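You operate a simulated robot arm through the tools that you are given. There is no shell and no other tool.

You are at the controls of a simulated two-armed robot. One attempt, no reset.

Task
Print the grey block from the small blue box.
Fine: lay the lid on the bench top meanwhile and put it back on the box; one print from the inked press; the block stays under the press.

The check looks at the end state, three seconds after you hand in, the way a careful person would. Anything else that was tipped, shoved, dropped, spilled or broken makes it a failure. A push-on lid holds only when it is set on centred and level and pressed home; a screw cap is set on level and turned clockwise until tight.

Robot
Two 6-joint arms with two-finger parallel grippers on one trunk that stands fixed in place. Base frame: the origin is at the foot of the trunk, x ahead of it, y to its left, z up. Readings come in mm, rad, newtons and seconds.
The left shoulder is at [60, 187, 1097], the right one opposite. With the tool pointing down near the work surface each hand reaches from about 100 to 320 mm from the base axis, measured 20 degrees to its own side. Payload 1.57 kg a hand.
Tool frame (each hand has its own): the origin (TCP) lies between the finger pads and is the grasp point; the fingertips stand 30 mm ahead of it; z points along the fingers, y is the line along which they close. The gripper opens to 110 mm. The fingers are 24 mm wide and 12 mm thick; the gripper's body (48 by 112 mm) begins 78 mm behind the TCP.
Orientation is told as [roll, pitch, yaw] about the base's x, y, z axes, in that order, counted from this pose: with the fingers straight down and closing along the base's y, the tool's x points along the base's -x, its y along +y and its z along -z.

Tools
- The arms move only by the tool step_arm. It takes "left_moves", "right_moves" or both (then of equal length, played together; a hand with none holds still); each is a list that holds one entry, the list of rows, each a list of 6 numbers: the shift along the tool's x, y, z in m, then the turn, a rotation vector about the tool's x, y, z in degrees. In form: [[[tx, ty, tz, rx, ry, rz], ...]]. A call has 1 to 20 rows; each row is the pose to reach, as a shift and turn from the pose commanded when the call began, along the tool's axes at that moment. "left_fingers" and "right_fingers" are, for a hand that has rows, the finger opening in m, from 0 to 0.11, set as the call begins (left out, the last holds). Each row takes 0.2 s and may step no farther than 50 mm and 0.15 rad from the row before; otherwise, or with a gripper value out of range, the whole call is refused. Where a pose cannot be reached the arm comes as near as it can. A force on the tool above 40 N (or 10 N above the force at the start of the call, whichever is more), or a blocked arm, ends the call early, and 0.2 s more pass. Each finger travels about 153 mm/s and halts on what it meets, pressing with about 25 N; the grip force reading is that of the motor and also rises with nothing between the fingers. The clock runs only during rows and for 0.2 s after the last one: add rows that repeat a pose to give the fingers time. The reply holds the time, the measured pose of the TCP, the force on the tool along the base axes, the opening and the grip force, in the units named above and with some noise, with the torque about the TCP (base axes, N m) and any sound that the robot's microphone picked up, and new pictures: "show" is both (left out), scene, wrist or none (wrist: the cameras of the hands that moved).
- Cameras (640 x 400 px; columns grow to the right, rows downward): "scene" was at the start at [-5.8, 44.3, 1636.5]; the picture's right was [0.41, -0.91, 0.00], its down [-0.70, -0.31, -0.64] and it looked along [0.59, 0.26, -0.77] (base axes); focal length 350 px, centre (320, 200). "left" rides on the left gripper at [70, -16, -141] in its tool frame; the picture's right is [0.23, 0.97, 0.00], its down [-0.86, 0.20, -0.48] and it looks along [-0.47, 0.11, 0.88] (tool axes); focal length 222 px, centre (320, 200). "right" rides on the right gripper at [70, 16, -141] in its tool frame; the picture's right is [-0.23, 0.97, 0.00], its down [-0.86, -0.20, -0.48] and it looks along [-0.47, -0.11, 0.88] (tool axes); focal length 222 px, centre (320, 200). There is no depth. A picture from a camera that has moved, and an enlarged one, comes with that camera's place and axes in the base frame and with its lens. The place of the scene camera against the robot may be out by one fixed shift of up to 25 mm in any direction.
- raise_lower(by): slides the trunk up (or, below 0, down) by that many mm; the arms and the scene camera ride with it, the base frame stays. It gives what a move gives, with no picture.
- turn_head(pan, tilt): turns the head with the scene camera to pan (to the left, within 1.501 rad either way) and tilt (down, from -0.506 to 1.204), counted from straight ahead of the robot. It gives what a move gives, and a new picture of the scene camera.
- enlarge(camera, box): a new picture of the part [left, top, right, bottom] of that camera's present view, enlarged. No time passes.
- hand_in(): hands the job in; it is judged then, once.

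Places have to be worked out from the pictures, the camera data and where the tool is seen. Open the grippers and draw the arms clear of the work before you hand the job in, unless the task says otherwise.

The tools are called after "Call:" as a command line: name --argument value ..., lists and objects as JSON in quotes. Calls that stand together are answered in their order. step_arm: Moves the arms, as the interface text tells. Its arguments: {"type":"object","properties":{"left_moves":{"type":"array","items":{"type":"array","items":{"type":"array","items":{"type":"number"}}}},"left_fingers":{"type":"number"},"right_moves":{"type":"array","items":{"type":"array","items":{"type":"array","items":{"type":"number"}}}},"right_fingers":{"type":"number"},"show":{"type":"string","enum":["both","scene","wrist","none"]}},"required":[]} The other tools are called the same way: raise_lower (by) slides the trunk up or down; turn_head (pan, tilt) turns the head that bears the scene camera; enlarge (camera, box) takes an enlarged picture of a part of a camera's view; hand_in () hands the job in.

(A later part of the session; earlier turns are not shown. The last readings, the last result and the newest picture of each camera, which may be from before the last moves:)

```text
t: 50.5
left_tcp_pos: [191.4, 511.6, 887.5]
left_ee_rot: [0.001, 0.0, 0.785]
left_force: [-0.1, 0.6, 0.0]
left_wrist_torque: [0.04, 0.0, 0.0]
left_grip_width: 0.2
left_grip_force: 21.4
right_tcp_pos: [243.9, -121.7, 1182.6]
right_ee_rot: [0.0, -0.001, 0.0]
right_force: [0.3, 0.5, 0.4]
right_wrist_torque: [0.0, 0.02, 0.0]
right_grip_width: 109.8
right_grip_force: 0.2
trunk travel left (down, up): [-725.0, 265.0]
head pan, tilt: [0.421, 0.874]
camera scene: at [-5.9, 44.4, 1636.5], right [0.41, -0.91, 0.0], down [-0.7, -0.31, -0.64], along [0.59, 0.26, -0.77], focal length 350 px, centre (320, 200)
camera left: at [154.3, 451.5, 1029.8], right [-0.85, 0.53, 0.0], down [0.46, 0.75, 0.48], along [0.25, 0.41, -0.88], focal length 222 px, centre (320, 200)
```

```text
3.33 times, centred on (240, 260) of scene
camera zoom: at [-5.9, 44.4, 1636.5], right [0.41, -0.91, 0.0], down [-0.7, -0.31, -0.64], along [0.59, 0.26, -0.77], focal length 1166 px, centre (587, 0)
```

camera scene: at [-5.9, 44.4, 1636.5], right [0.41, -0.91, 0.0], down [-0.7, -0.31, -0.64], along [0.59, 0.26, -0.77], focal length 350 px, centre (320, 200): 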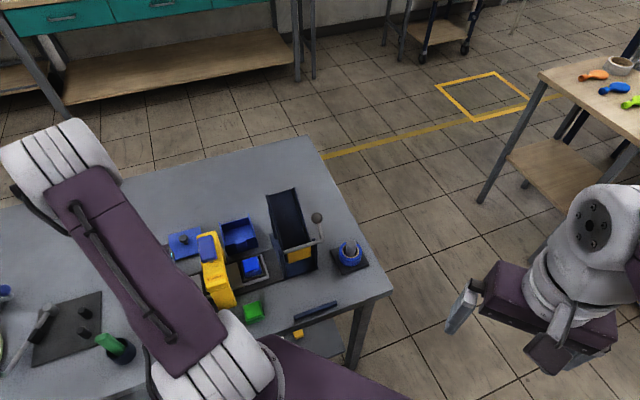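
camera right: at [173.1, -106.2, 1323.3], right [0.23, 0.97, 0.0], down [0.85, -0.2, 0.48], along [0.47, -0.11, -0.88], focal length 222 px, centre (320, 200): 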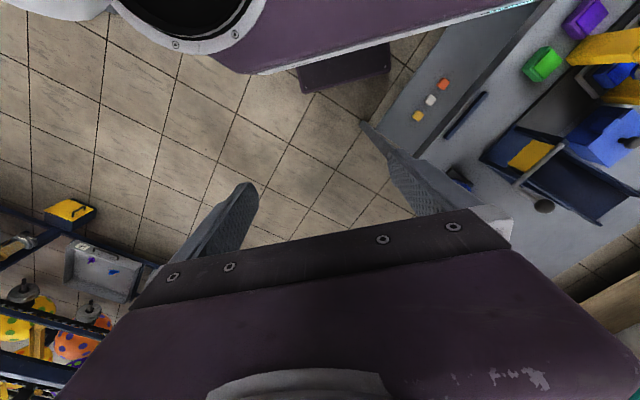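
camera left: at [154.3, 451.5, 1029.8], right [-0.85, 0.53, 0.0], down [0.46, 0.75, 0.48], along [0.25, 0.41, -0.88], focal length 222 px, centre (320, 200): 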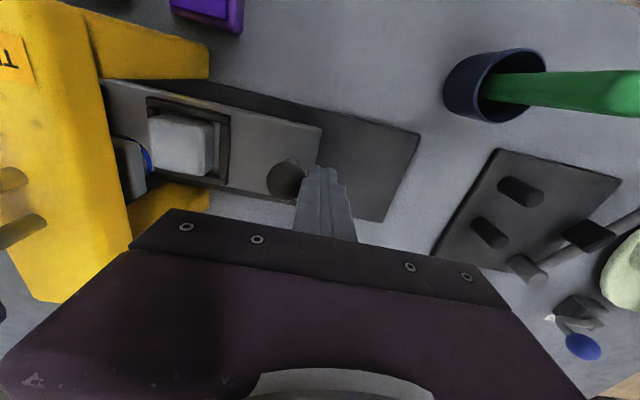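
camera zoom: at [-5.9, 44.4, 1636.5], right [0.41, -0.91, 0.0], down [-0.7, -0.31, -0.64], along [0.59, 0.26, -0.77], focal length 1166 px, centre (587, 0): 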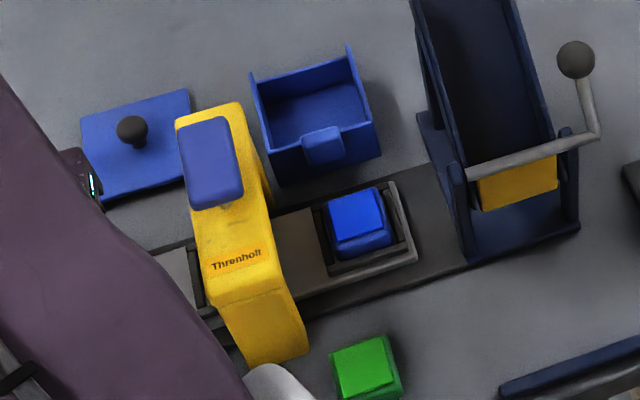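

About 80 mm moved, with no resistance. The grey block is about to go under the press head and the blue block is coming out the far side in its nest, clear of the chute. I'll push another 12 mm in small rows and watch for an end stop.

Call:
step_arm --left_moves '[[[0.0, -0.002, 0.0, 0, 0, 0], [0.0, -0.004, 0.0, 0, 0, 0], [0.0, -0.006, 0.0, 0, 0, 0], [0.0, -0.008, 0.0, 0, 0, 0], [0.0, -0.01, 0.0, 0, 0, 0], [0.0, -0.012, 0.0, 0, 0, 0]]]' --show "both"

Call:
enlarge --camera "left" --box '[80, 40, 400, 240]'

Call:
enlarge --camera "scene" --box '[190, 220, 310, 310]'

```text
t: 52.0
left_tcp_pos: [200.0, 503.8, 888.1]
left_ee_rot: [-0.001, 0.002, 0.786]
left_force: [-0.6, 0.5, -0.1]
left_wrist_torque: [0.01, 0.01, 0.03]
left_grip_width: 0.0
left_grip_force: 21.6
right_tcp_pos: [243.8, -120.1, 1182.8]
right_ee_rot: [0.0, 0.0, 0.0]
right_force: [-1.1, 0.7, -0.6]
right_wrist_torque: [-0.03, 0.01, 0.02]
right_grip_width: 109.9
right_grip_force: 0.0
trunk travel left (down, up): [-725.0, 265.0]
head pan, tilt: [0.421, 0.874]
camera scene: at [-5.8, 44.3, 1636.5], right [0.41, -0.91, 0.0], down [-0.7, -0.31, -0.64], along [0.59, 0.26, -0.77], focal length 350 px, centre (320, 200)
camera left: at [163.1, 443.2, 1029.8], right [-0.85, 0.53, 0.0], down [0.46, 0.75, 0.48], along [0.25, 0.41, -0.88], focal length 222 px, centre (320, 200)
```

scene: 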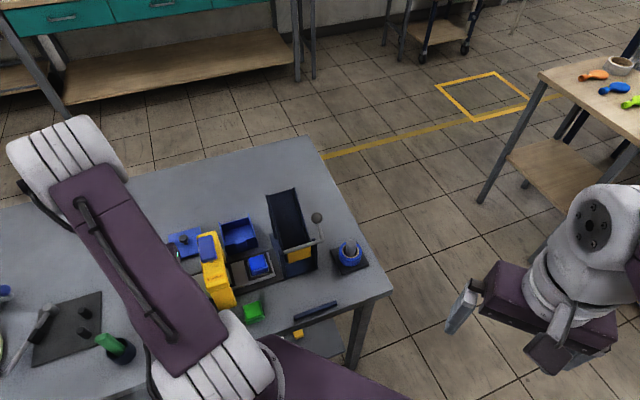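
left: 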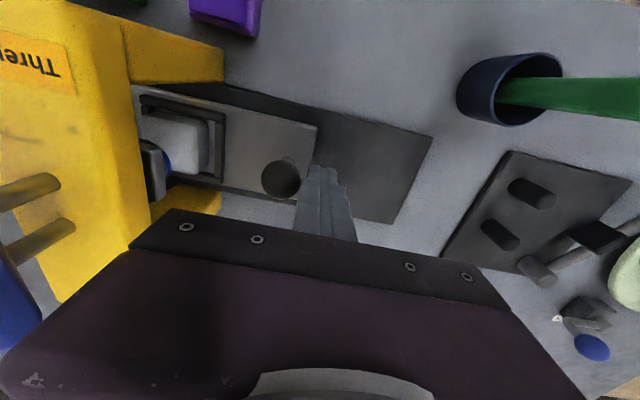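

```text
2.00 times, centred on (240, 140) of left
camera zoom: at [163.1, 443.2, 1029.8], right [-0.85, 0.53, 0.0], down [0.46, 0.75, 0.48], along [0.25, 0.41, -0.88], focal length 444 px, centre (480, 320)
```

zoom: 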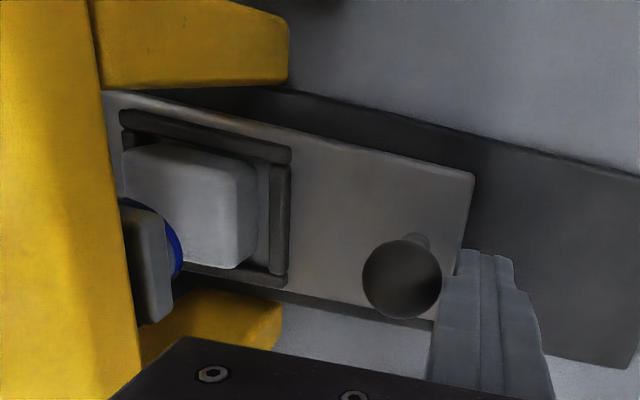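

```text
4.44 times, centred on (250, 265) of scene
camera zoom: at [-5.8, 44.3, 1636.5], right [0.41, -0.91, 0.0], down [-0.7, -0.31, -0.64], along [0.59, 0.26, -0.77], focal length 1555 px, centre (631, -89)
```

zoom: 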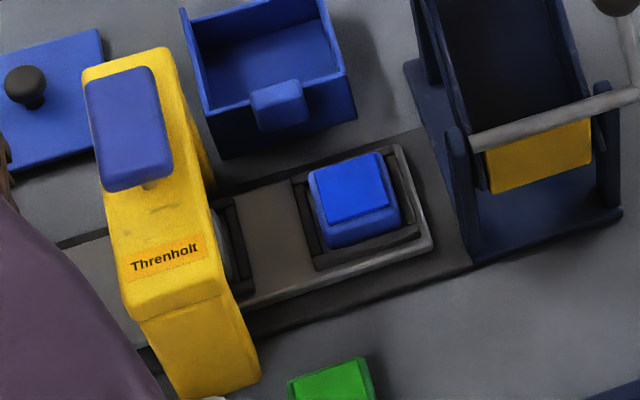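

The tray moved about 94.5 mm in total, and the knob has gone 3 mm ahead of the finger, as if a detent drew it in. The rim edge now sits where the first nest's edge was at the start (u ≈ −133). I'll back off, rise, and go over the press pad near u −100, v 497.

Call:
step_arm --left_moves '[[[0.0, 0.005, 0.0, 0, 0, 0], [0.0, 0.01, -0.005, 0, 0, 0], [0.0, 0.01, -0.04, 0, 0, 0], [0.0, 0.01, -0.08, 0, 0, 0], [0.0, 0.01, -0.12, 0, 0, 0], [0.0, 0.01, -0.16, 0, 0, 0], [0.0, -0.02, -0.175, 0, 0, 0], [0.0, -0.05, -0.175, 0, 0, 0], [0.0, -0.05, -0.175, 0, 0, 0]]]' --show "both"

Call:
enlarge --camera "left" --box '[160, 40, 480, 240]'

Call:
enlarge --camera "scene" --box '[190, 220, 310, 310]'

```text
t: 54.0
left_tcp_pos: [235.1, 469.2, 1061.6]
left_ee_rot: [0.0, 0.0, 0.787]
left_force: [-1.3, 0.1, 0.2]
left_wrist_torque: [-0.02, -0.02, 0.01]
left_grip_width: 0.1
left_grip_force: 21.1
right_tcp_pos: [242.2, -121.2, 1182.5]
right_ee_rot: [0.001, 0.0, 0.0]
right_force: [0.2, -0.8, -0.1]
right_wrist_torque: [-0.03, 0.0, -0.01]
right_grip_width: 109.9
right_grip_force: 0.1
trunk travel left (down, up): [-725.0, 265.0]
head pan, tilt: [0.421, 0.874]
camera scene: at [-6.6, 44.8, 1636.5], right [0.41, -0.91, 0.0], down [-0.7, -0.31, -0.64], along [0.59, 0.26, -0.77], focal length 350 px, centre (320, 200)
camera left: at [197.5, 406.8, 1203.9], right [-0.85, 0.53, 0.0], down [0.46, 0.75, 0.48], along [0.25, 0.41, -0.88], focal length 222 px, centre (320, 200)
```

scene: 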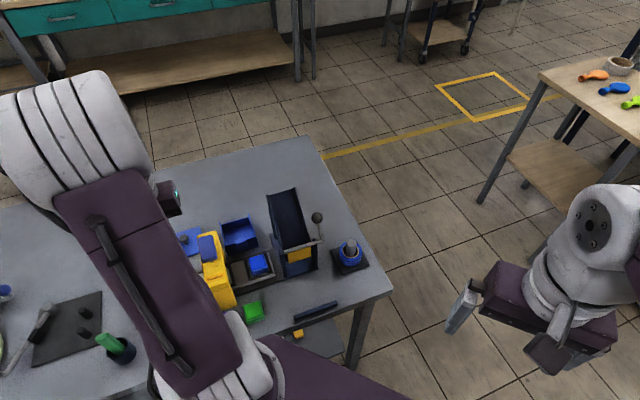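
left: 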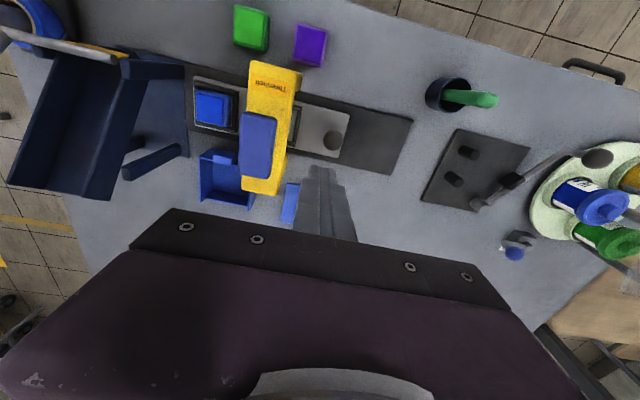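

```text
2.00 times, centred on (320, 140) of left
camera zoom: at [197.5, 406.8, 1203.9], right [-0.85, 0.53, 0.0], down [0.46, 0.75, 0.48], along [0.25, 0.41, -0.88], focal length 444 px, centre (320, 320)
```

zoom: 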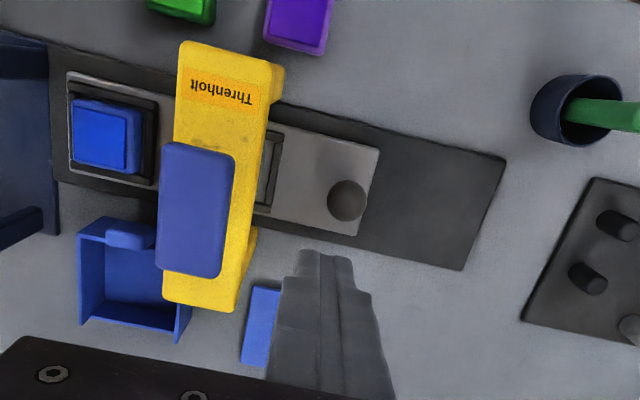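

```text
4.44 times, centred on (250, 265) of scene
camera zoom: at [-6.6, 44.8, 1636.5], right [0.41, -0.91, 0.0], down [-0.7, -0.31, -0.64], along [0.59, 0.26, -0.77], focal length 1555 px, centre (631, -89)
```

zoom: 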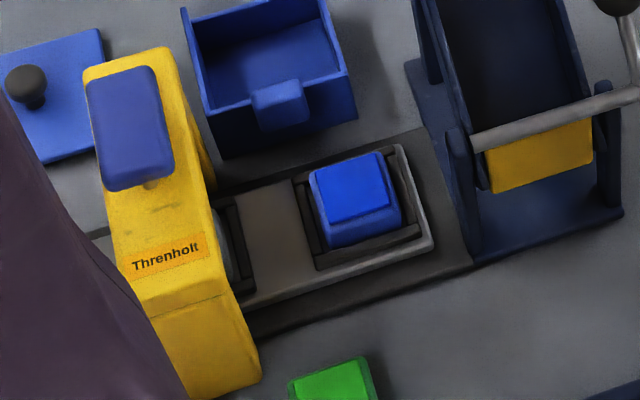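

The tray is latched with the second nest's centre near u −101, matching the press centre (≈ −102). The pad is 63.5 mm away along tool −y. I'll move over its centre and come down to just above it.

Call:
step_arm --left_moves '[[[-0.001, -0.02, 0.0, 0, 0, 0], [-0.002, -0.045, 0.0, 0, 0, 0], [-0.002, -0.0635, 0.0, 0, 0, 0], [-0.002, -0.0635, 0.015, 0, 0, 0], [-0.002, -0.0635, 0.03, 0, 0, 0], [-0.002, -0.0635, 0.03, 0, 0, 0]]]' --show "wrist"

Call:
enlarge --camera "left" --box '[240, 110, 400, 210]'

Call:
enlarge --camera "scene" --box '[170, 210, 270, 300]'

```text
t: 55.4
left_tcp_pos: [282.9, 424.6, 1030.5]
left_ee_rot: [-0.001, 0.001, 0.785]
left_force: [-0.3, 0.5, 0.2]
left_wrist_torque: [-0.03, 0.02, -0.01]
left_grip_width: 0.0
left_grip_force: 21.7
right_tcp_pos: [242.7, -120.6, 1182.0]
right_ee_rot: [-0.001, 0.0, 0.0]
right_force: [0.6, 0.1, 0.6]
right_wrist_torque: [0.0, 0.01, -0.01]
right_grip_width: 110.0
right_grip_force: 0.0
trunk travel left (down, up): [-725.0, 265.0]
head pan, tilt: [0.421, 0.874]
camera left: at [245.1, 364.2, 1172.3], right [-0.85, 0.53, 0.0], down [0.46, 0.75, 0.48], along [0.25, 0.41, -0.88], focal length 222 px, centre (320, 200)
```

left: 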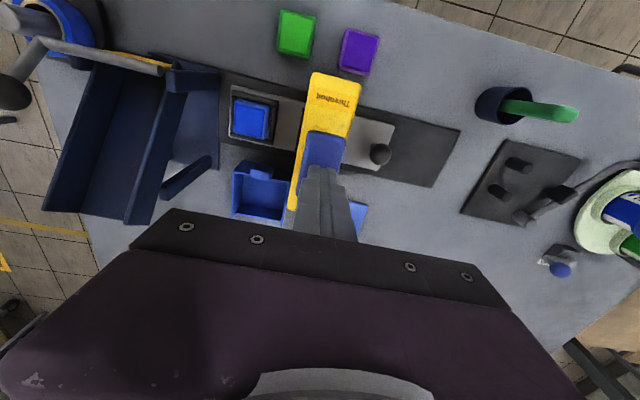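

```text
4.00 times, centred on (320, 160) of left
camera zoom: at [245.1, 364.2, 1172.3], right [-0.85, 0.53, 0.0], down [0.46, 0.75, 0.48], along [0.25, 0.41, -0.88], focal length 888 px, centre (320, 360)
```

zoom: 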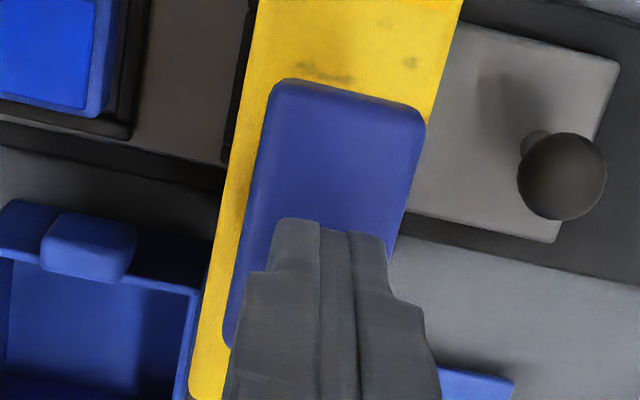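

```text
4.44 times, centred on (220, 255) of scene
camera zoom: at [-6.0, 43.8, 1636.5], right [0.41, -0.91, 0.0], down [-0.7, -0.31, -0.64], along [0.59, 0.26, -0.77], focal length 1555 px, centre (764, -44)
```

zoom: 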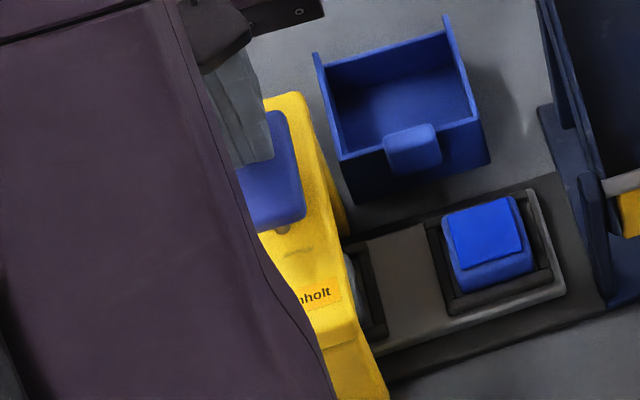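

The fingers are over the pad centre within 1.5 mm, and the pad measures about 34 × 63 mm. I'll now press straight down in one smooth stroke; the force limit will stop it at the bottom.

Call:
step_arm --left_moves '[[[-0.001, 0.0, 0.008, 0, 0, 0], [-0.001, 0.0, 0.015, 0, 0, 0], [-0.001, 0.0, 0.018, 0, 0, 0], [-0.001, 0.0, 0.021, 0, 0, 0], [-0.001, 0.0, 0.024, 0, 0, 0], [-0.001, 0.0, 0.027, 0, 0, 0], [-0.001, 0.0, 0.03, 0, 0, 0]]]' --show "both"

Call:
enlarge --camera "left" --box '[240, 110, 400, 210]'

```text
t: 57.0
left_tcp_pos: [282.0, 425.1, 1003.1]
left_ee_rot: [0.0, 0.0, 0.785]
left_force: [1.2, 3.2, 2.1]
left_wrist_torque: [0.06, -0.01, -0.03]
left_grip_width: 0.0
left_grip_force: 21.7
right_tcp_pos: [242.7, -121.2, 1181.7]
right_ee_rot: [-0.001, 0.0, 0.0]
right_force: [1.3, -0.3, -0.4]
right_wrist_torque: [-0.02, -0.02, -0.04]
right_grip_width: 110.1
right_grip_force: 0.1
trunk travel left (down, up): [-725.0, 265.0]
head pan, tilt: [0.421, 0.874]
heard: click
camera scene: at [-5.6, 44.7, 1636.5], right [0.41, -0.91, 0.0], down [-0.7, -0.31, -0.64], along [0.59, 0.26, -0.77], focal length 350 px, centre (320, 200)
camera left: at [244.9, 365.0, 1144.5], right [-0.85, 0.53, 0.0], down [0.46, 0.75, 0.48], along [0.25, 0.41, -0.88], focal length 222 px, centre (320, 200)
```

scene: 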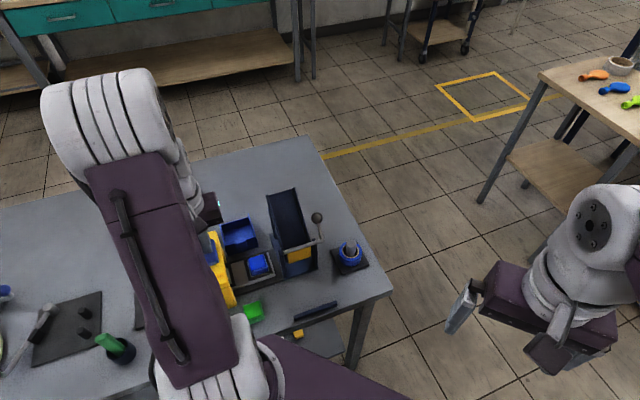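
left: 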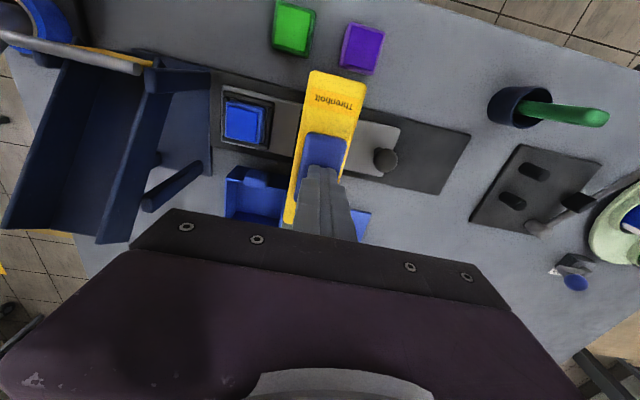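

```text
4.00 times, centred on (320, 160) of left
camera zoom: at [244.9, 365.0, 1144.5], right [-0.85, 0.53, 0.0], down [0.46, 0.75, 0.48], along [0.25, 0.41, -0.88], focal length 888 px, centre (320, 360)
```

zoom: 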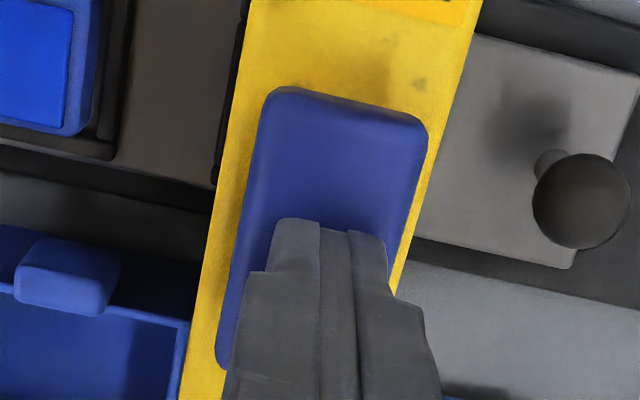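

I heard a click at about 8–10 mm of pad travel, with only 2 N on the tool. Without releasing, I'll continue down gently until I feel the firm bottom, so the stroke is complete.

Call:
step_arm --left_moves '[[[0.0, 0.0, 0.0015, 0, 0, 0], [0.0, 0.0, 0.003, 0, 0, 0], [0.0, 0.0, 0.004, 0, 0, 0]]]' --show "none"

Call:
enlarge --camera "left" --box '[240, 110, 400, 210]'

```text
t: 57.8
left_tcp_pos: [281.5, 424.7, 999.1]
left_ee_rot: [-0.001, -0.001, 0.785]
left_force: [1.7, 0.8, 11.4]
left_wrist_torque: [-0.06, 0.06, 0.03]
left_grip_width: 0.0
left_grip_force: 21.3
right_tcp_pos: [243.4, -120.9, 1183.1]
right_ee_rot: [0.001, 0.0, 0.001]
right_force: [0.0, -0.2, -0.2]
right_wrist_torque: [0.0, -0.03, 0.01]
right_grip_width: 109.9
right_grip_force: 0.2
trunk travel left (down, up): [-725.0, 265.0]
head pan, tilt: [0.421, 0.874]
```

```text
4.00 times, centred on (320, 160) of left
camera zoom: at [244.4, 364.4, 1141.4], right [-0.85, 0.53, 0.0], down [0.46, 0.75, 0.48], along [0.25, 0.41, -0.88], focal length 888 px, centre (320, 360)
```

zoom: 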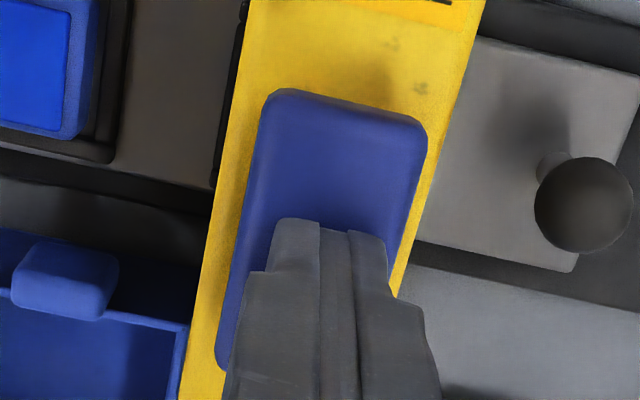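

The force has risen to 11 N. I'll go 2 mm more to see whether this is the firm bottom.

Call:
step_arm --left_moves '[[[0.0, 0.0, 0.001, 0, 0, 0], [0.0, 0.0, 0.002, 0, 0, 0], [0.0, 0.0, 0.002, 0, 0, 0]]]' --show "none"

```text
t: 58.5
left_tcp_pos: [283.1, 424.4, 999.4]
left_ee_rot: [-0.001, -0.009, 0.783]
left_force: [2.8, 4.0, 35.6]
left_wrist_torque: [-0.13, 0.19, -0.01]
left_grip_width: 0.1
left_grip_force: 21.2
right_tcp_pos: [240.9, -123.1, 1181.7]
right_ee_rot: [0.002, -0.001, 0.0]
right_force: [-0.4, 0.0, 0.2]
right_wrist_torque: [0.01, 0.0, 0.0]
right_grip_width: 109.8
right_grip_force: 0.0
trunk travel left (down, up): [-725.0, 265.0]
head pan, tilt: [0.421, 0.874]
```

That's the firm bottom: 35 N with no further travel. I'll lift straight off the pad in one motion and look at the press.

Call:
step_arm --left_moves '[[[0.0, 0.0, -0.003, 0, 0, 0], [0.0, 0.0, -0.008, 0, 0, 0], [0.0, 0.0, -0.018, 0, 0, 0], [0.0, 0.0, -0.035, 0, 0, 0], [0.0, 0.0, -0.065, 0, 0, 0], [0.0, 0.0, -0.065, 0, 0, 0]]]' --show "both"

Call:
enlarge --camera "left" --box '[200, 60, 440, 210]'

Call:
enlarge --camera "scene" --box '[190, 230, 290, 300]'

```text
t: 60.0
left_tcp_pos: [282.7, 426.2, 1063.2]
left_ee_rot: [0.0, 0.001, 0.784]
left_force: [0.9, 0.2, 0.4]
left_wrist_torque: [0.02, 0.01, -0.04]
left_grip_width: 0.0
left_grip_force: 21.6
right_tcp_pos: [244.4, -122.1, 1182.8]
right_ee_rot: [0.0, 0.001, 0.0]
right_force: [0.7, -0.5, -0.4]
right_wrist_torque: [-0.03, 0.03, 0.0]
right_grip_width: 110.1
right_grip_force: 0.0
trunk travel left (down, up): [-725.0, 265.0]
head pan, tilt: [0.421, 0.874]
camera scene: at [-5.5, 44.6, 1636.5], right [0.41, -0.91, 0.0], down [-0.7, -0.31, -0.64], along [0.59, 0.26, -0.77], focal length 350 px, centre (320, 200)
camera left: at [245.4, 365.0, 1204.0], right [-0.85, 0.53, 0.0], down [0.46, 0.75, 0.48], along [0.25, 0.41, -0.88], focal length 222 px, centre (320, 200)
```

scene: 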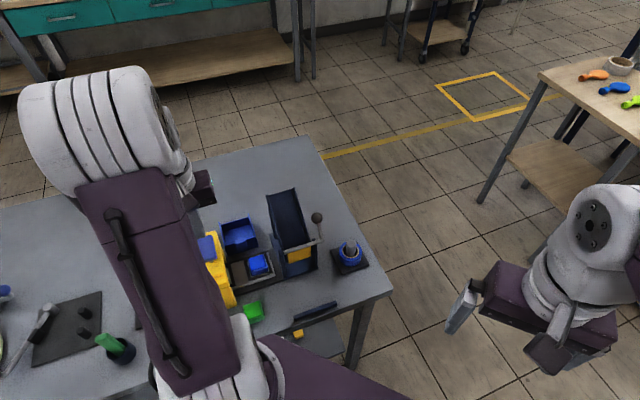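
left: 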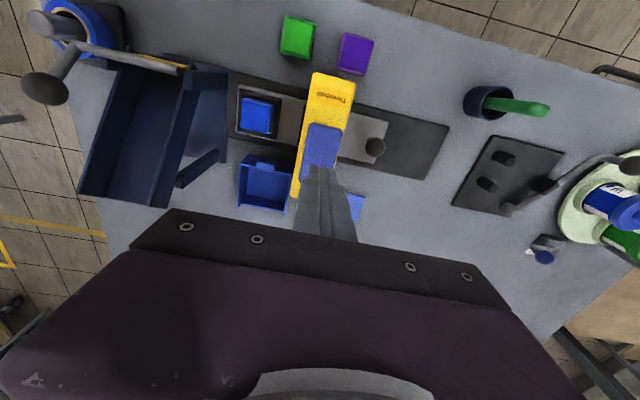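

```text
2.67 times, centred on (320, 135) of left
camera zoom: at [245.4, 365.0, 1204.0], right [-0.85, 0.53, 0.0], down [0.46, 0.75, 0.48], along [0.25, 0.41, -0.88], focal length 592 px, centre (320, 373)
```

zoom: 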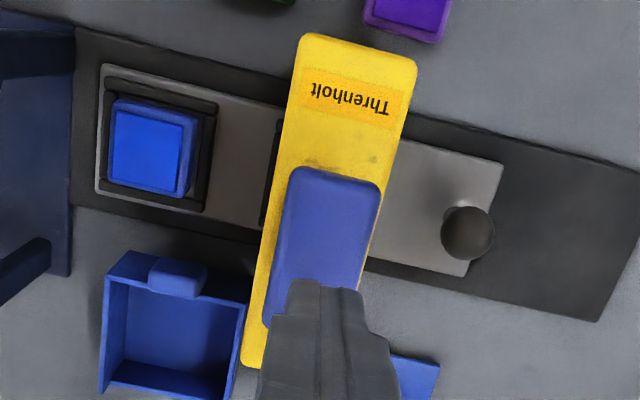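

```text
5.71 times, centred on (240, 265) of scene
camera zoom: at [-5.5, 44.6, 1636.5], right [0.41, -0.91, 0.0], down [-0.7, -0.31, -0.64], along [0.59, 0.26, -0.77], focal length 2000 px, centre (777, -171)
```

zoom: 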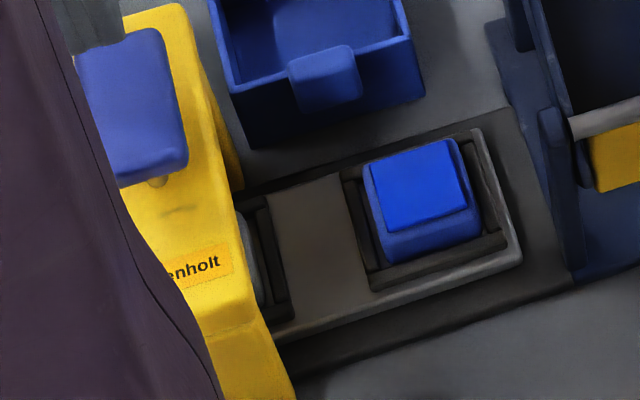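

The pad appears to have sprung back. I want to see the block's top under the press to confirm the print, so I'll go back to the low viewpoint behind the knob, staying clear of it.

Call:
step_arm --left_moves '[[[0.0, 0.04, 0.0, 0, 0, 0], [0.0, 0.08, 0.0, 0, 0, 0], [0.0, 0.12, 0.0, 0, 0, 0], [0.0, 0.135, 0.02, 0, 0, 0], [0.0, 0.135, 0.06, 0, 0, 0], [0.0, 0.135, 0.1, 0, 0, 0], [0.0, 0.135, 0.14, 0, 0, 0], [0.0, 0.135, 0.165, 0, 0, 0], [0.0, 0.135, 0.165, 0, 0, 0]]]' --show "both"

Call:
enlarge --camera "left" --box '[80, 60, 240, 160]'

Call:
enlarge --camera "left" --box '[80, 40, 400, 240]'

```text
t: 62.0
left_tcp_pos: [187.1, 522.0, 896.3]
left_ee_rot: [-0.001, -0.001, 0.785]
left_force: [0.6, -0.4, -1.4]
left_wrist_torque: [-0.02, 0.0, -0.01]
left_grip_width: 0.0
left_grip_force: 21.8
right_tcp_pos: [243.2, -120.9, 1182.5]
right_ee_rot: [-0.001, 0.001, 0.0]
right_force: [0.2, -0.1, 0.2]
right_wrist_torque: [0.02, 0.05, -0.02]
right_grip_width: 110.2
right_grip_force: 0.1
trunk travel left (down, up): [-725.0, 265.0]
head pan, tilt: [0.421, 0.874]
camera scene: at [-6.2, 43.8, 1636.5], right [0.41, -0.91, 0.0], down [-0.7, -0.31, -0.64], along [0.59, 0.26, -0.77], focal length 350 px, centre (320, 200)
camera left: at [149.9, 460.9, 1037.7], right [-0.85, 0.53, 0.0], down [0.46, 0.75, 0.48], along [0.25, 0.41, -0.88], focal length 222 px, centre (320, 200)
```

scene: 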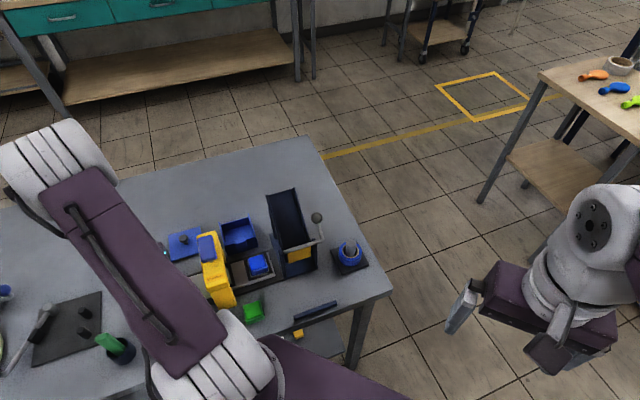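
left: 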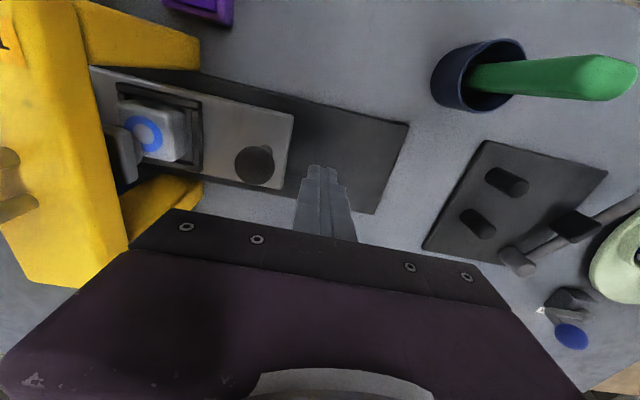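

```text
4.00 times, centred on (160, 110) of left
camera zoom: at [149.9, 460.9, 1037.7], right [-0.85, 0.53, 0.0], down [0.46, 0.75, 0.48], along [0.25, 0.41, -0.88], focal length 888 px, centre (960, 560)
```

zoom: 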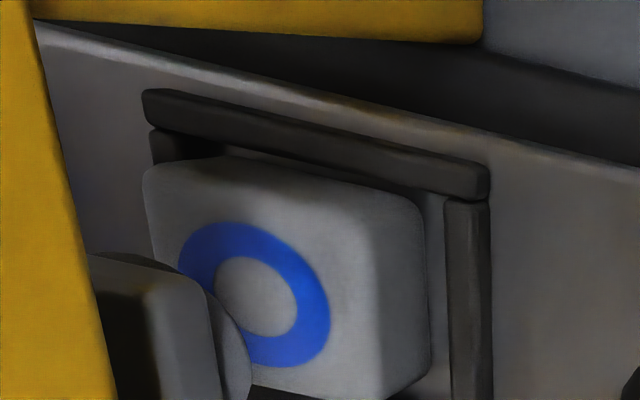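

```text
2.00 times, centred on (240, 140) of left
camera zoom: at [149.9, 460.9, 1037.7], right [-0.85, 0.53, 0.0], down [0.46, 0.75, 0.48], along [0.25, 0.41, -0.88], focal length 444 px, centre (480, 320)
```

zoom: 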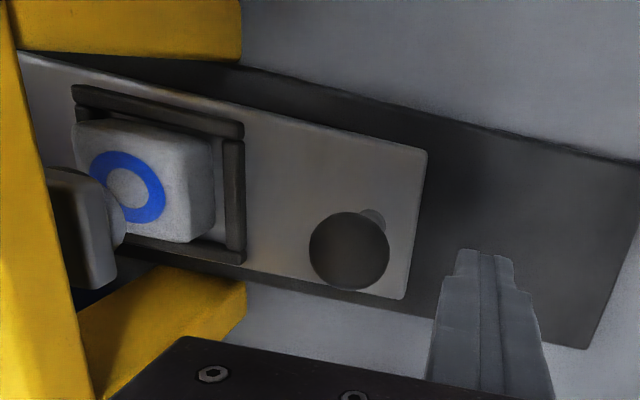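

The blue ring is printed on the grey block, which sits in its nest under the press. Next I'll fetch the lid: rise, move around the end of the press, and stop above the lid knob with the fingers open.

Call:
step_arm --left_moves '[[[0.0, 0.01, -0.04, 0, 0, 0], [0.0, 0.01, -0.08, 0, 0, 0], [0.0, 0.01, -0.115, 0, 0, 0], [-0.04, 0.01, -0.115, 0, 0, 0], [-0.08, 0.01, -0.115, 0, 0, 0], [-0.12, 0.0, -0.115, 0, 0, 0], [-0.147, -0.03, -0.115, 0, 0, 0], [-0.147, -0.067, -0.115, 0, 0, 0], [-0.147, -0.067, -0.09, 0, 0, 0], [-0.147, -0.067, -0.09, 0, 0, 0]]]' --left_fingers 0.06 --show "both"

Call:
enlarge --camera "left" --box '[200, 80, 440, 230]'

```text
t: 64.2
left_tcp_pos: [338.4, 577.6, 986.4]
left_ee_rot: [0.0, 0.002, 0.786]
left_force: [-0.8, -0.6, -0.1]
left_wrist_torque: [-0.02, 0.01, -0.01]
left_grip_width: 60.0
left_grip_force: 0.0
right_tcp_pos: [243.6, -121.5, 1181.3]
right_ee_rot: [-0.001, 0.0, 0.0]
right_force: [0.5, -0.2, -0.3]
right_wrist_torque: [-0.01, -0.01, 0.03]
right_grip_width: 110.1
right_grip_force: 0.1
trunk travel left (down, up): [-725.0, 265.0]
head pan, tilt: [0.421, 0.874]
camera scene: at [-5.6, 44.6, 1636.5], right [0.41, -0.91, 0.0], down [-0.7, -0.31, -0.64], along [0.59, 0.26, -0.77], focal length 350 px, centre (320, 200)
camera left: at [301.4, 517.0, 1128.3], right [-0.85, 0.53, 0.0], down [0.46, 0.75, 0.48], along [0.25, 0.41, -0.88], focal length 222 px, centre (320, 200)
```

scene: 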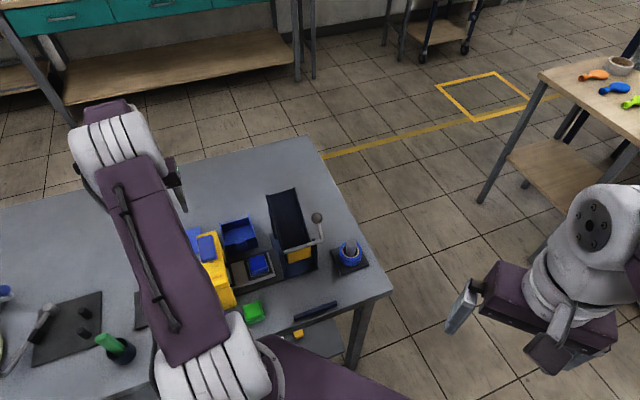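
left: 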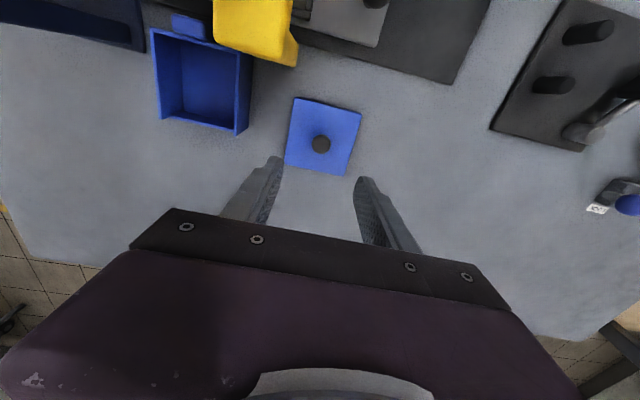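

```text
2.67 times, centred on (320, 155) of left
camera zoom: at [301.4, 517.0, 1128.3], right [-0.85, 0.53, 0.0], down [0.46, 0.75, 0.48], along [0.25, 0.41, -0.88], focal length 592 px, centre (320, 320)
```

zoom: 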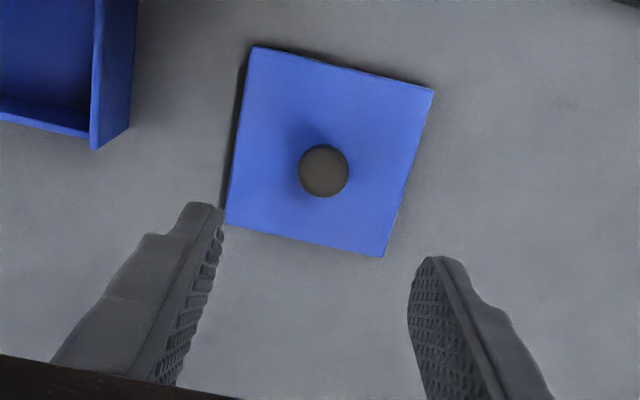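

The lid lies square to the tool with its knob 2 mm toward +y. I'll shift by that and lower to the knob.

Call:
step_arm --left_moves '[[[0.0, 0.002, 0.03, 0, 0, 0], [0.0, 0.002, 0.06, 0, 0, 0], [0.0, 0.002, 0.09, 0, 0, 0], [0.0, 0.002, 0.11, 0, 0, 0], [0.0, 0.002, 0.119, 0, 0, 0], [0.0, 0.002, 0.119, 0, 0, 0]]]' --show "wrist"

Call:
enlarge --camera "left" --box '[200, 80, 440, 230]'

```text
t: 65.5
left_tcp_pos: [336.9, 580.0, 867.7]
left_ee_rot: [0.0, -0.001, 0.785]
left_force: [0.1, 0.4, 0.3]
left_wrist_torque: [0.01, -0.05, 0.03]
left_grip_width: 60.3
left_grip_force: 0.1
right_tcp_pos: [242.9, -120.6, 1181.8]
right_ee_rot: [0.001, -0.001, 0.0]
right_force: [0.8, 0.1, 0.6]
right_wrist_torque: [-0.02, 0.02, 0.02]
right_grip_width: 110.0
right_grip_force: 0.1
trunk travel left (down, up): [-725.0, 265.0]
head pan, tilt: [0.421, 0.874]
camera left: at [299.3, 519.8, 1008.7], right [-0.85, 0.53, 0.0], down [0.46, 0.75, 0.48], along [0.25, 0.41, -0.88], focal length 222 px, centre (320, 200)
```

left: 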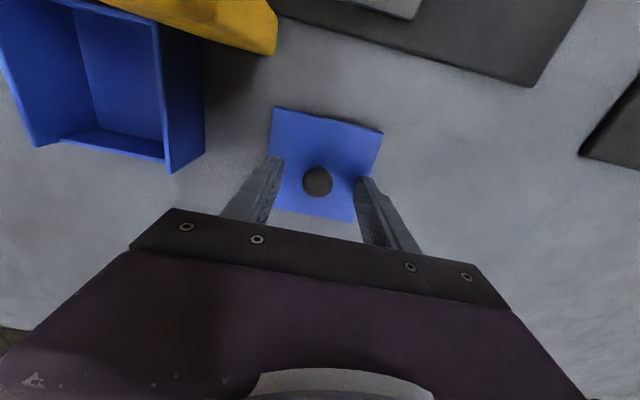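

```text
2.67 times, centred on (320, 155) of left
camera zoom: at [299.3, 519.8, 1008.7], right [-0.85, 0.53, 0.0], down [0.46, 0.75, 0.48], along [0.25, 0.41, -0.88], focal length 592 px, centre (320, 320)
```

zoom: 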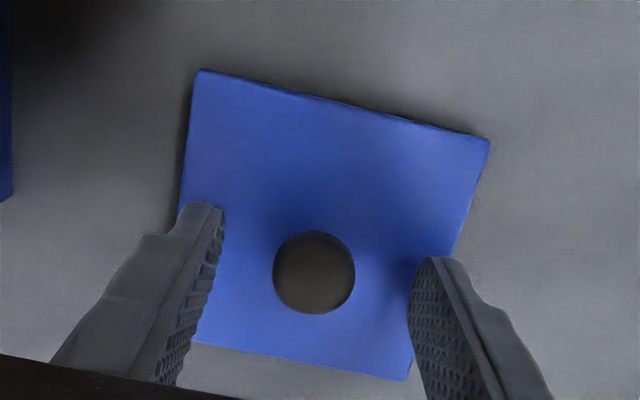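

Compared with the first grip, where the knob showed at column 322, it now shows 8 px left. I'll shift −2.4 mm along y, lower 3 mm, then close.

Call:
step_arm --left_moves '[[[-0.0008, -0.0024, 0.0015, 0, 0, 0], [-0.0008, -0.0024, 0.003, 0, 0, 0], [-0.0008, -0.0024, 0.003, 0, 0, 0]]]' --show "wrist"

Call:
enlarge --camera "left" --box '[200, 80, 440, 230]'

```text
t: 66.3
left_tcp_pos: [339.6, 578.8, 864.2]
left_ee_rot: [0.002, 0.0, 0.785]
left_force: [0.5, 0.4, -0.2]
left_wrist_torque: [0.02, 0.02, 0.0]
left_grip_width: 60.0
left_grip_force: 0.1
right_tcp_pos: [243.1, -121.0, 1182.1]
right_ee_rot: [-0.001, 0.0, -0.001]
right_force: [0.0, -0.1, 0.0]
right_wrist_torque: [0.01, -0.01, 0.0]
right_grip_width: 110.1
right_grip_force: 0.1
trunk travel left (down, up): [-725.0, 265.0]
head pan, tilt: [0.421, 0.874]
camera left: at [301.6, 517.8, 1005.9], right [-0.85, 0.53, 0.0], down [0.46, 0.75, 0.48], along [0.25, 0.41, -0.88], focal length 222 px, centre (320, 200)
```

left: 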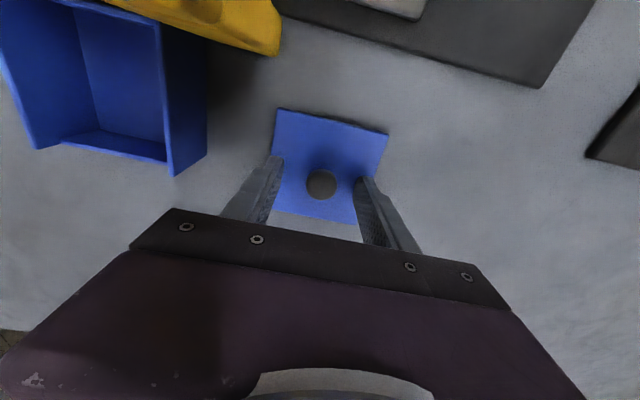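

```text
2.67 times, centred on (320, 155) of left
camera zoom: at [301.6, 517.8, 1005.9], right [-0.85, 0.53, 0.0], down [0.46, 0.75, 0.48], along [0.25, 0.41, -0.88], focal length 592 px, centre (320, 320)
```

zoom: 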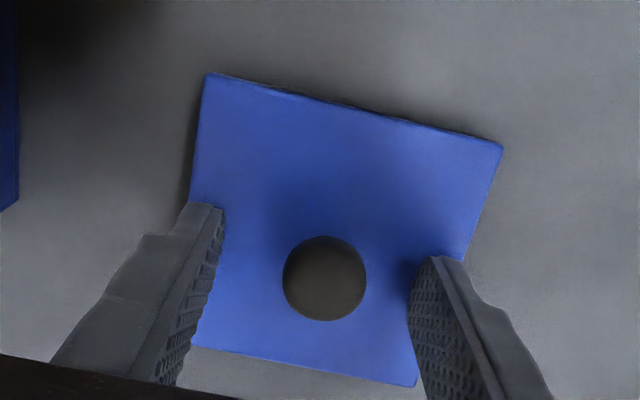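

The knob is centred at column 324 and the lid geometry matches the original grip. I'll close and lift.

Call:
step_arm --left_moves '[[[0.0, 0.0, 0.0, 0, 0, 0], [0.0, 0.0, 0.0, 0, 0, 0], [0.0, 0.0, 0.0, 0, 0, 0]]]' --left_fingers 0.0 --show "none"

Call:
step_arm --left_moves '[[[0.0, 0.0, -0.005, 0, 0, 0], [0.0, 0.0, -0.015, 0, 0, 0], [0.0, 0.0, -0.035, 0, 0, 0], [0.0, 0.0, -0.065, 0, 0, 0], [0.0, 0.0, -0.1, 0, 0, 0], [0.0, 0.0, -0.135, 0, 0, 0], [0.0, 0.0, -0.145, 0, 0, 0], [0.0, 0.0, -0.145, 0, 0, 0]]]' --show "both"

Call:
enlarge --camera "left" --box '[200, 80, 440, 230]'

Call:
enlarge --camera "scene" --box '[140, 150, 260, 250]'

```text
t: 67.2
left_tcp_pos: [338.9, 580.0, 863.5]
left_ee_rot: [-0.001, 0.001, 0.785]
left_force: [0.0, 0.4, 0.0]
left_wrist_torque: [-0.02, 0.02, -0.04]
left_grip_width: 22.4
left_grip_force: 24.8
right_tcp_pos: [243.7, -121.1, 1180.7]
right_ee_rot: [-0.001, -0.001, 0.0]
right_force: [-0.2, 0.1, 0.4]
right_wrist_torque: [0.01, -0.02, 0.0]
right_grip_width: 110.0
right_grip_force: 0.0
trunk travel left (down, up): [-725.0, 265.0]
head pan, tilt: [0.421, 0.874]
```

```text
t: 69.0
left_tcp_pos: [339.9, 580.5, 1010.2]
left_ee_rot: [0.0, 0.0, 0.787]
left_force: [0.0, 0.5, -0.1]
left_wrist_torque: [0.02, -0.01, -0.02]
left_grip_width: 22.2
left_grip_force: 24.8
right_tcp_pos: [243.2, -120.8, 1182.1]
right_ee_rot: [0.0, -0.002, -0.001]
right_force: [0.2, -1.0, 0.5]
right_wrist_torque: [-0.02, 0.04, 0.0]
right_grip_width: 109.8
right_grip_force: 0.1
trunk travel left (down, up): [-725.0, 265.0]
head pan, tilt: [0.421, 0.874]
camera scene: at [-5.7, 44.5, 1636.5], right [0.41, -0.91, 0.0], down [-0.7, -0.31, -0.64], along [0.59, 0.26, -0.77], focal length 350 px, centre (320, 200)
camera left: at [302.1, 519.1, 1152.3], right [-0.85, 0.53, 0.0], down [0.46, 0.75, 0.48], along [0.25, 0.41, -0.88], focal length 222 px, centre (320, 200)
```

scene: 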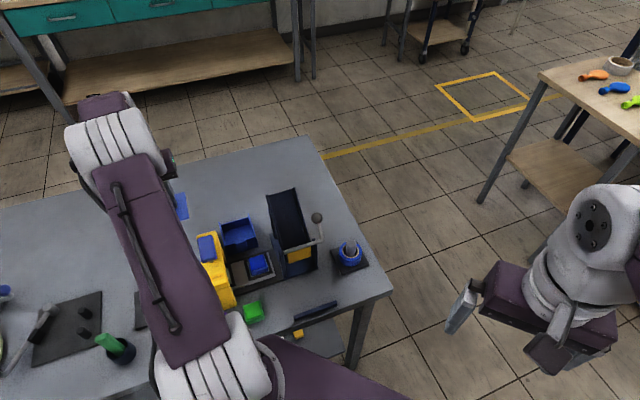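
left: 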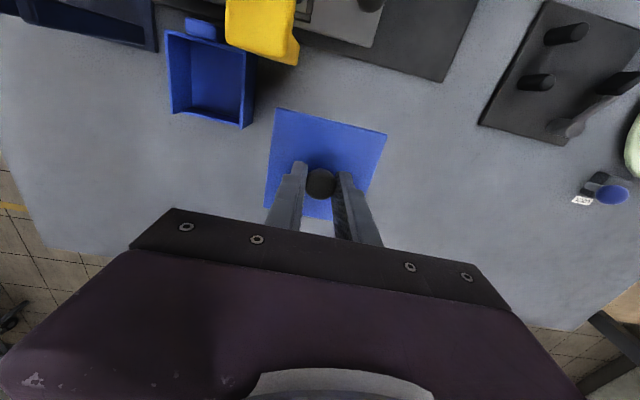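

```text
2.67 times, centred on (320, 155) of left
camera zoom: at [302.1, 519.1, 1152.3], right [-0.85, 0.53, 0.0], down [0.46, 0.75, 0.48], along [0.25, 0.41, -0.88], focal length 592 px, centre (320, 320)
```

zoom: 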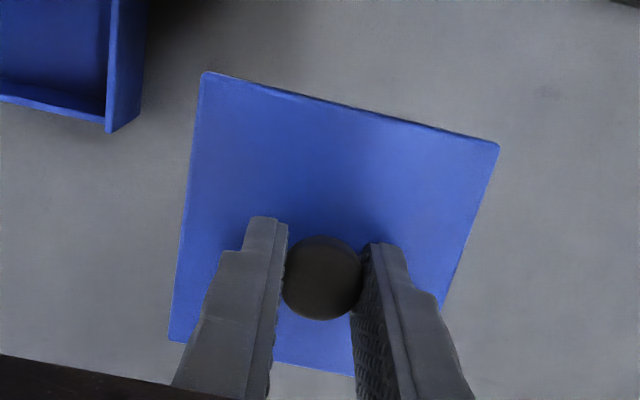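

```text
4.00 times, centred on (200, 200) of scene
camera zoom: at [-5.7, 44.5, 1636.5], right [0.41, -0.91, 0.0], down [-0.7, -0.31, -0.64], along [0.59, 0.26, -0.77], focal length 1400 px, centre (800, 200)
```

zoom: 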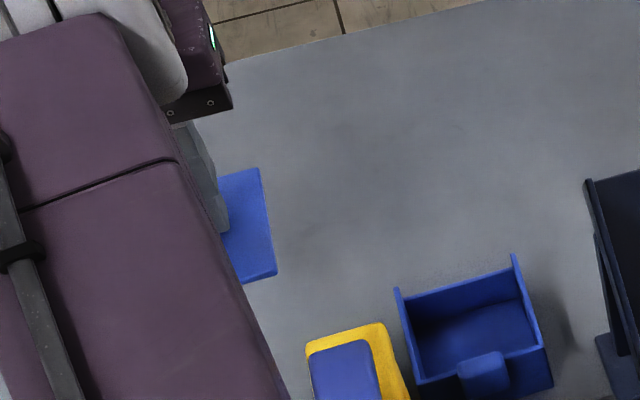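

The lid is held level in the same position in the hand as when first lifted. I'll carry it back above the box, aiming for the average TCP reading from the original grip, (416.5, 457.8).

Call:
step_arm --left_moves '[[[0.0, -0.03, 0.0, 0, 0, 0], [0.0, -0.06, 0.0, 0, 0, 0], [0.0, -0.09, 0.0, 0, 0, 0], [0.01, -0.12, 0.0, 0, 0, 0], [0.022, -0.1409, 0.0, 0, 0, 0], [0.0326, -0.1409, 0.0, 0, 0, 0], [0.0326, -0.1409, 0.0, 0, 0, 0]]]' --show "both"

Call:
enlarge --camera "left" --box '[200, 80, 440, 230]'

Call:
enlarge --camera "scene" --box '[180, 170, 300, 270]'

```text
t: 70.5
left_tcp_pos: [415.6, 456.6, 1009.5]
left_ee_rot: [-0.001, 0.0, 0.784]
left_force: [-0.5, 0.0, -0.2]
left_wrist_torque: [0.02, 0.0, 0.03]
left_grip_width: 22.3
left_grip_force: 25.2
right_tcp_pos: [242.7, -121.4, 1182.1]
right_ee_rot: [0.001, -0.001, -0.001]
right_force: [0.1, -0.2, -0.6]
right_wrist_torque: [0.0, 0.0, -0.05]
right_grip_width: 110.3
right_grip_force: 0.1
trunk travel left (down, up): [-725.0, 265.0]
head pan, tilt: [0.421, 0.874]
camera scene: at [-5.5, 44.4, 1636.5], right [0.41, -0.91, 0.0], down [-0.7, -0.31, -0.64], along [0.59, 0.26, -0.77], focal length 350 px, centre (320, 200)
camera left: at [378.5, 396.3, 1151.1], right [-0.85, 0.53, 0.0], down [0.46, 0.75, 0.48], along [0.25, 0.41, -0.88], focal length 222 px, centre (320, 200)
```

scene: 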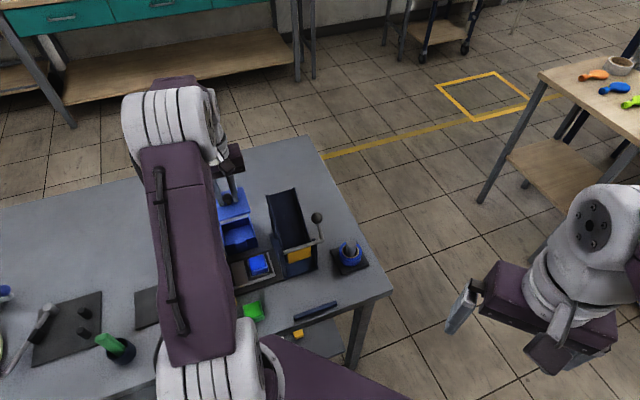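
left: 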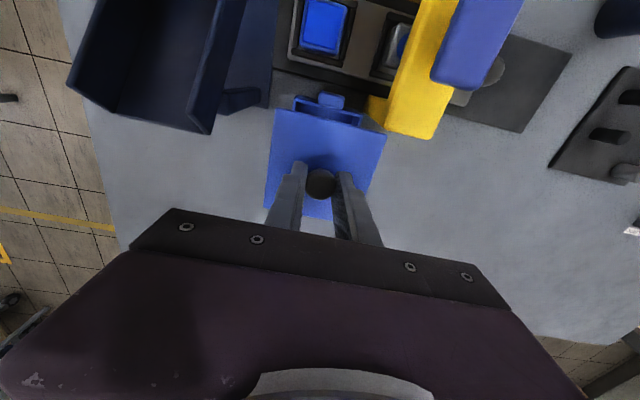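

```text
2.67 times, centred on (320, 155) of left
camera zoom: at [378.5, 396.3, 1151.1], right [-0.85, 0.53, 0.0], down [0.46, 0.75, 0.48], along [0.25, 0.41, -0.88], focal length 592 px, centre (320, 320)
```

zoom: 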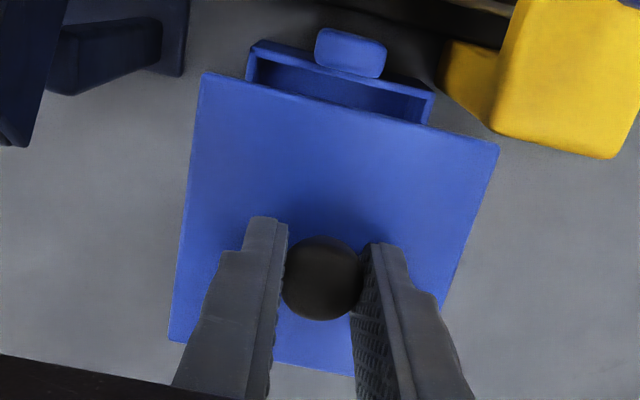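

```text
4.00 times, centred on (240, 220) of scene
camera zoom: at [-5.5, 44.4, 1636.5], right [0.41, -0.91, 0.0], down [-0.7, -0.31, -0.64], along [0.59, 0.26, -0.77], focal length 1400 px, centre (640, 120)
```

zoom: 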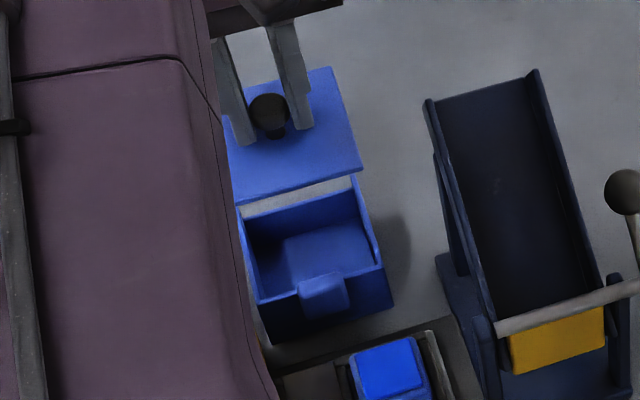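

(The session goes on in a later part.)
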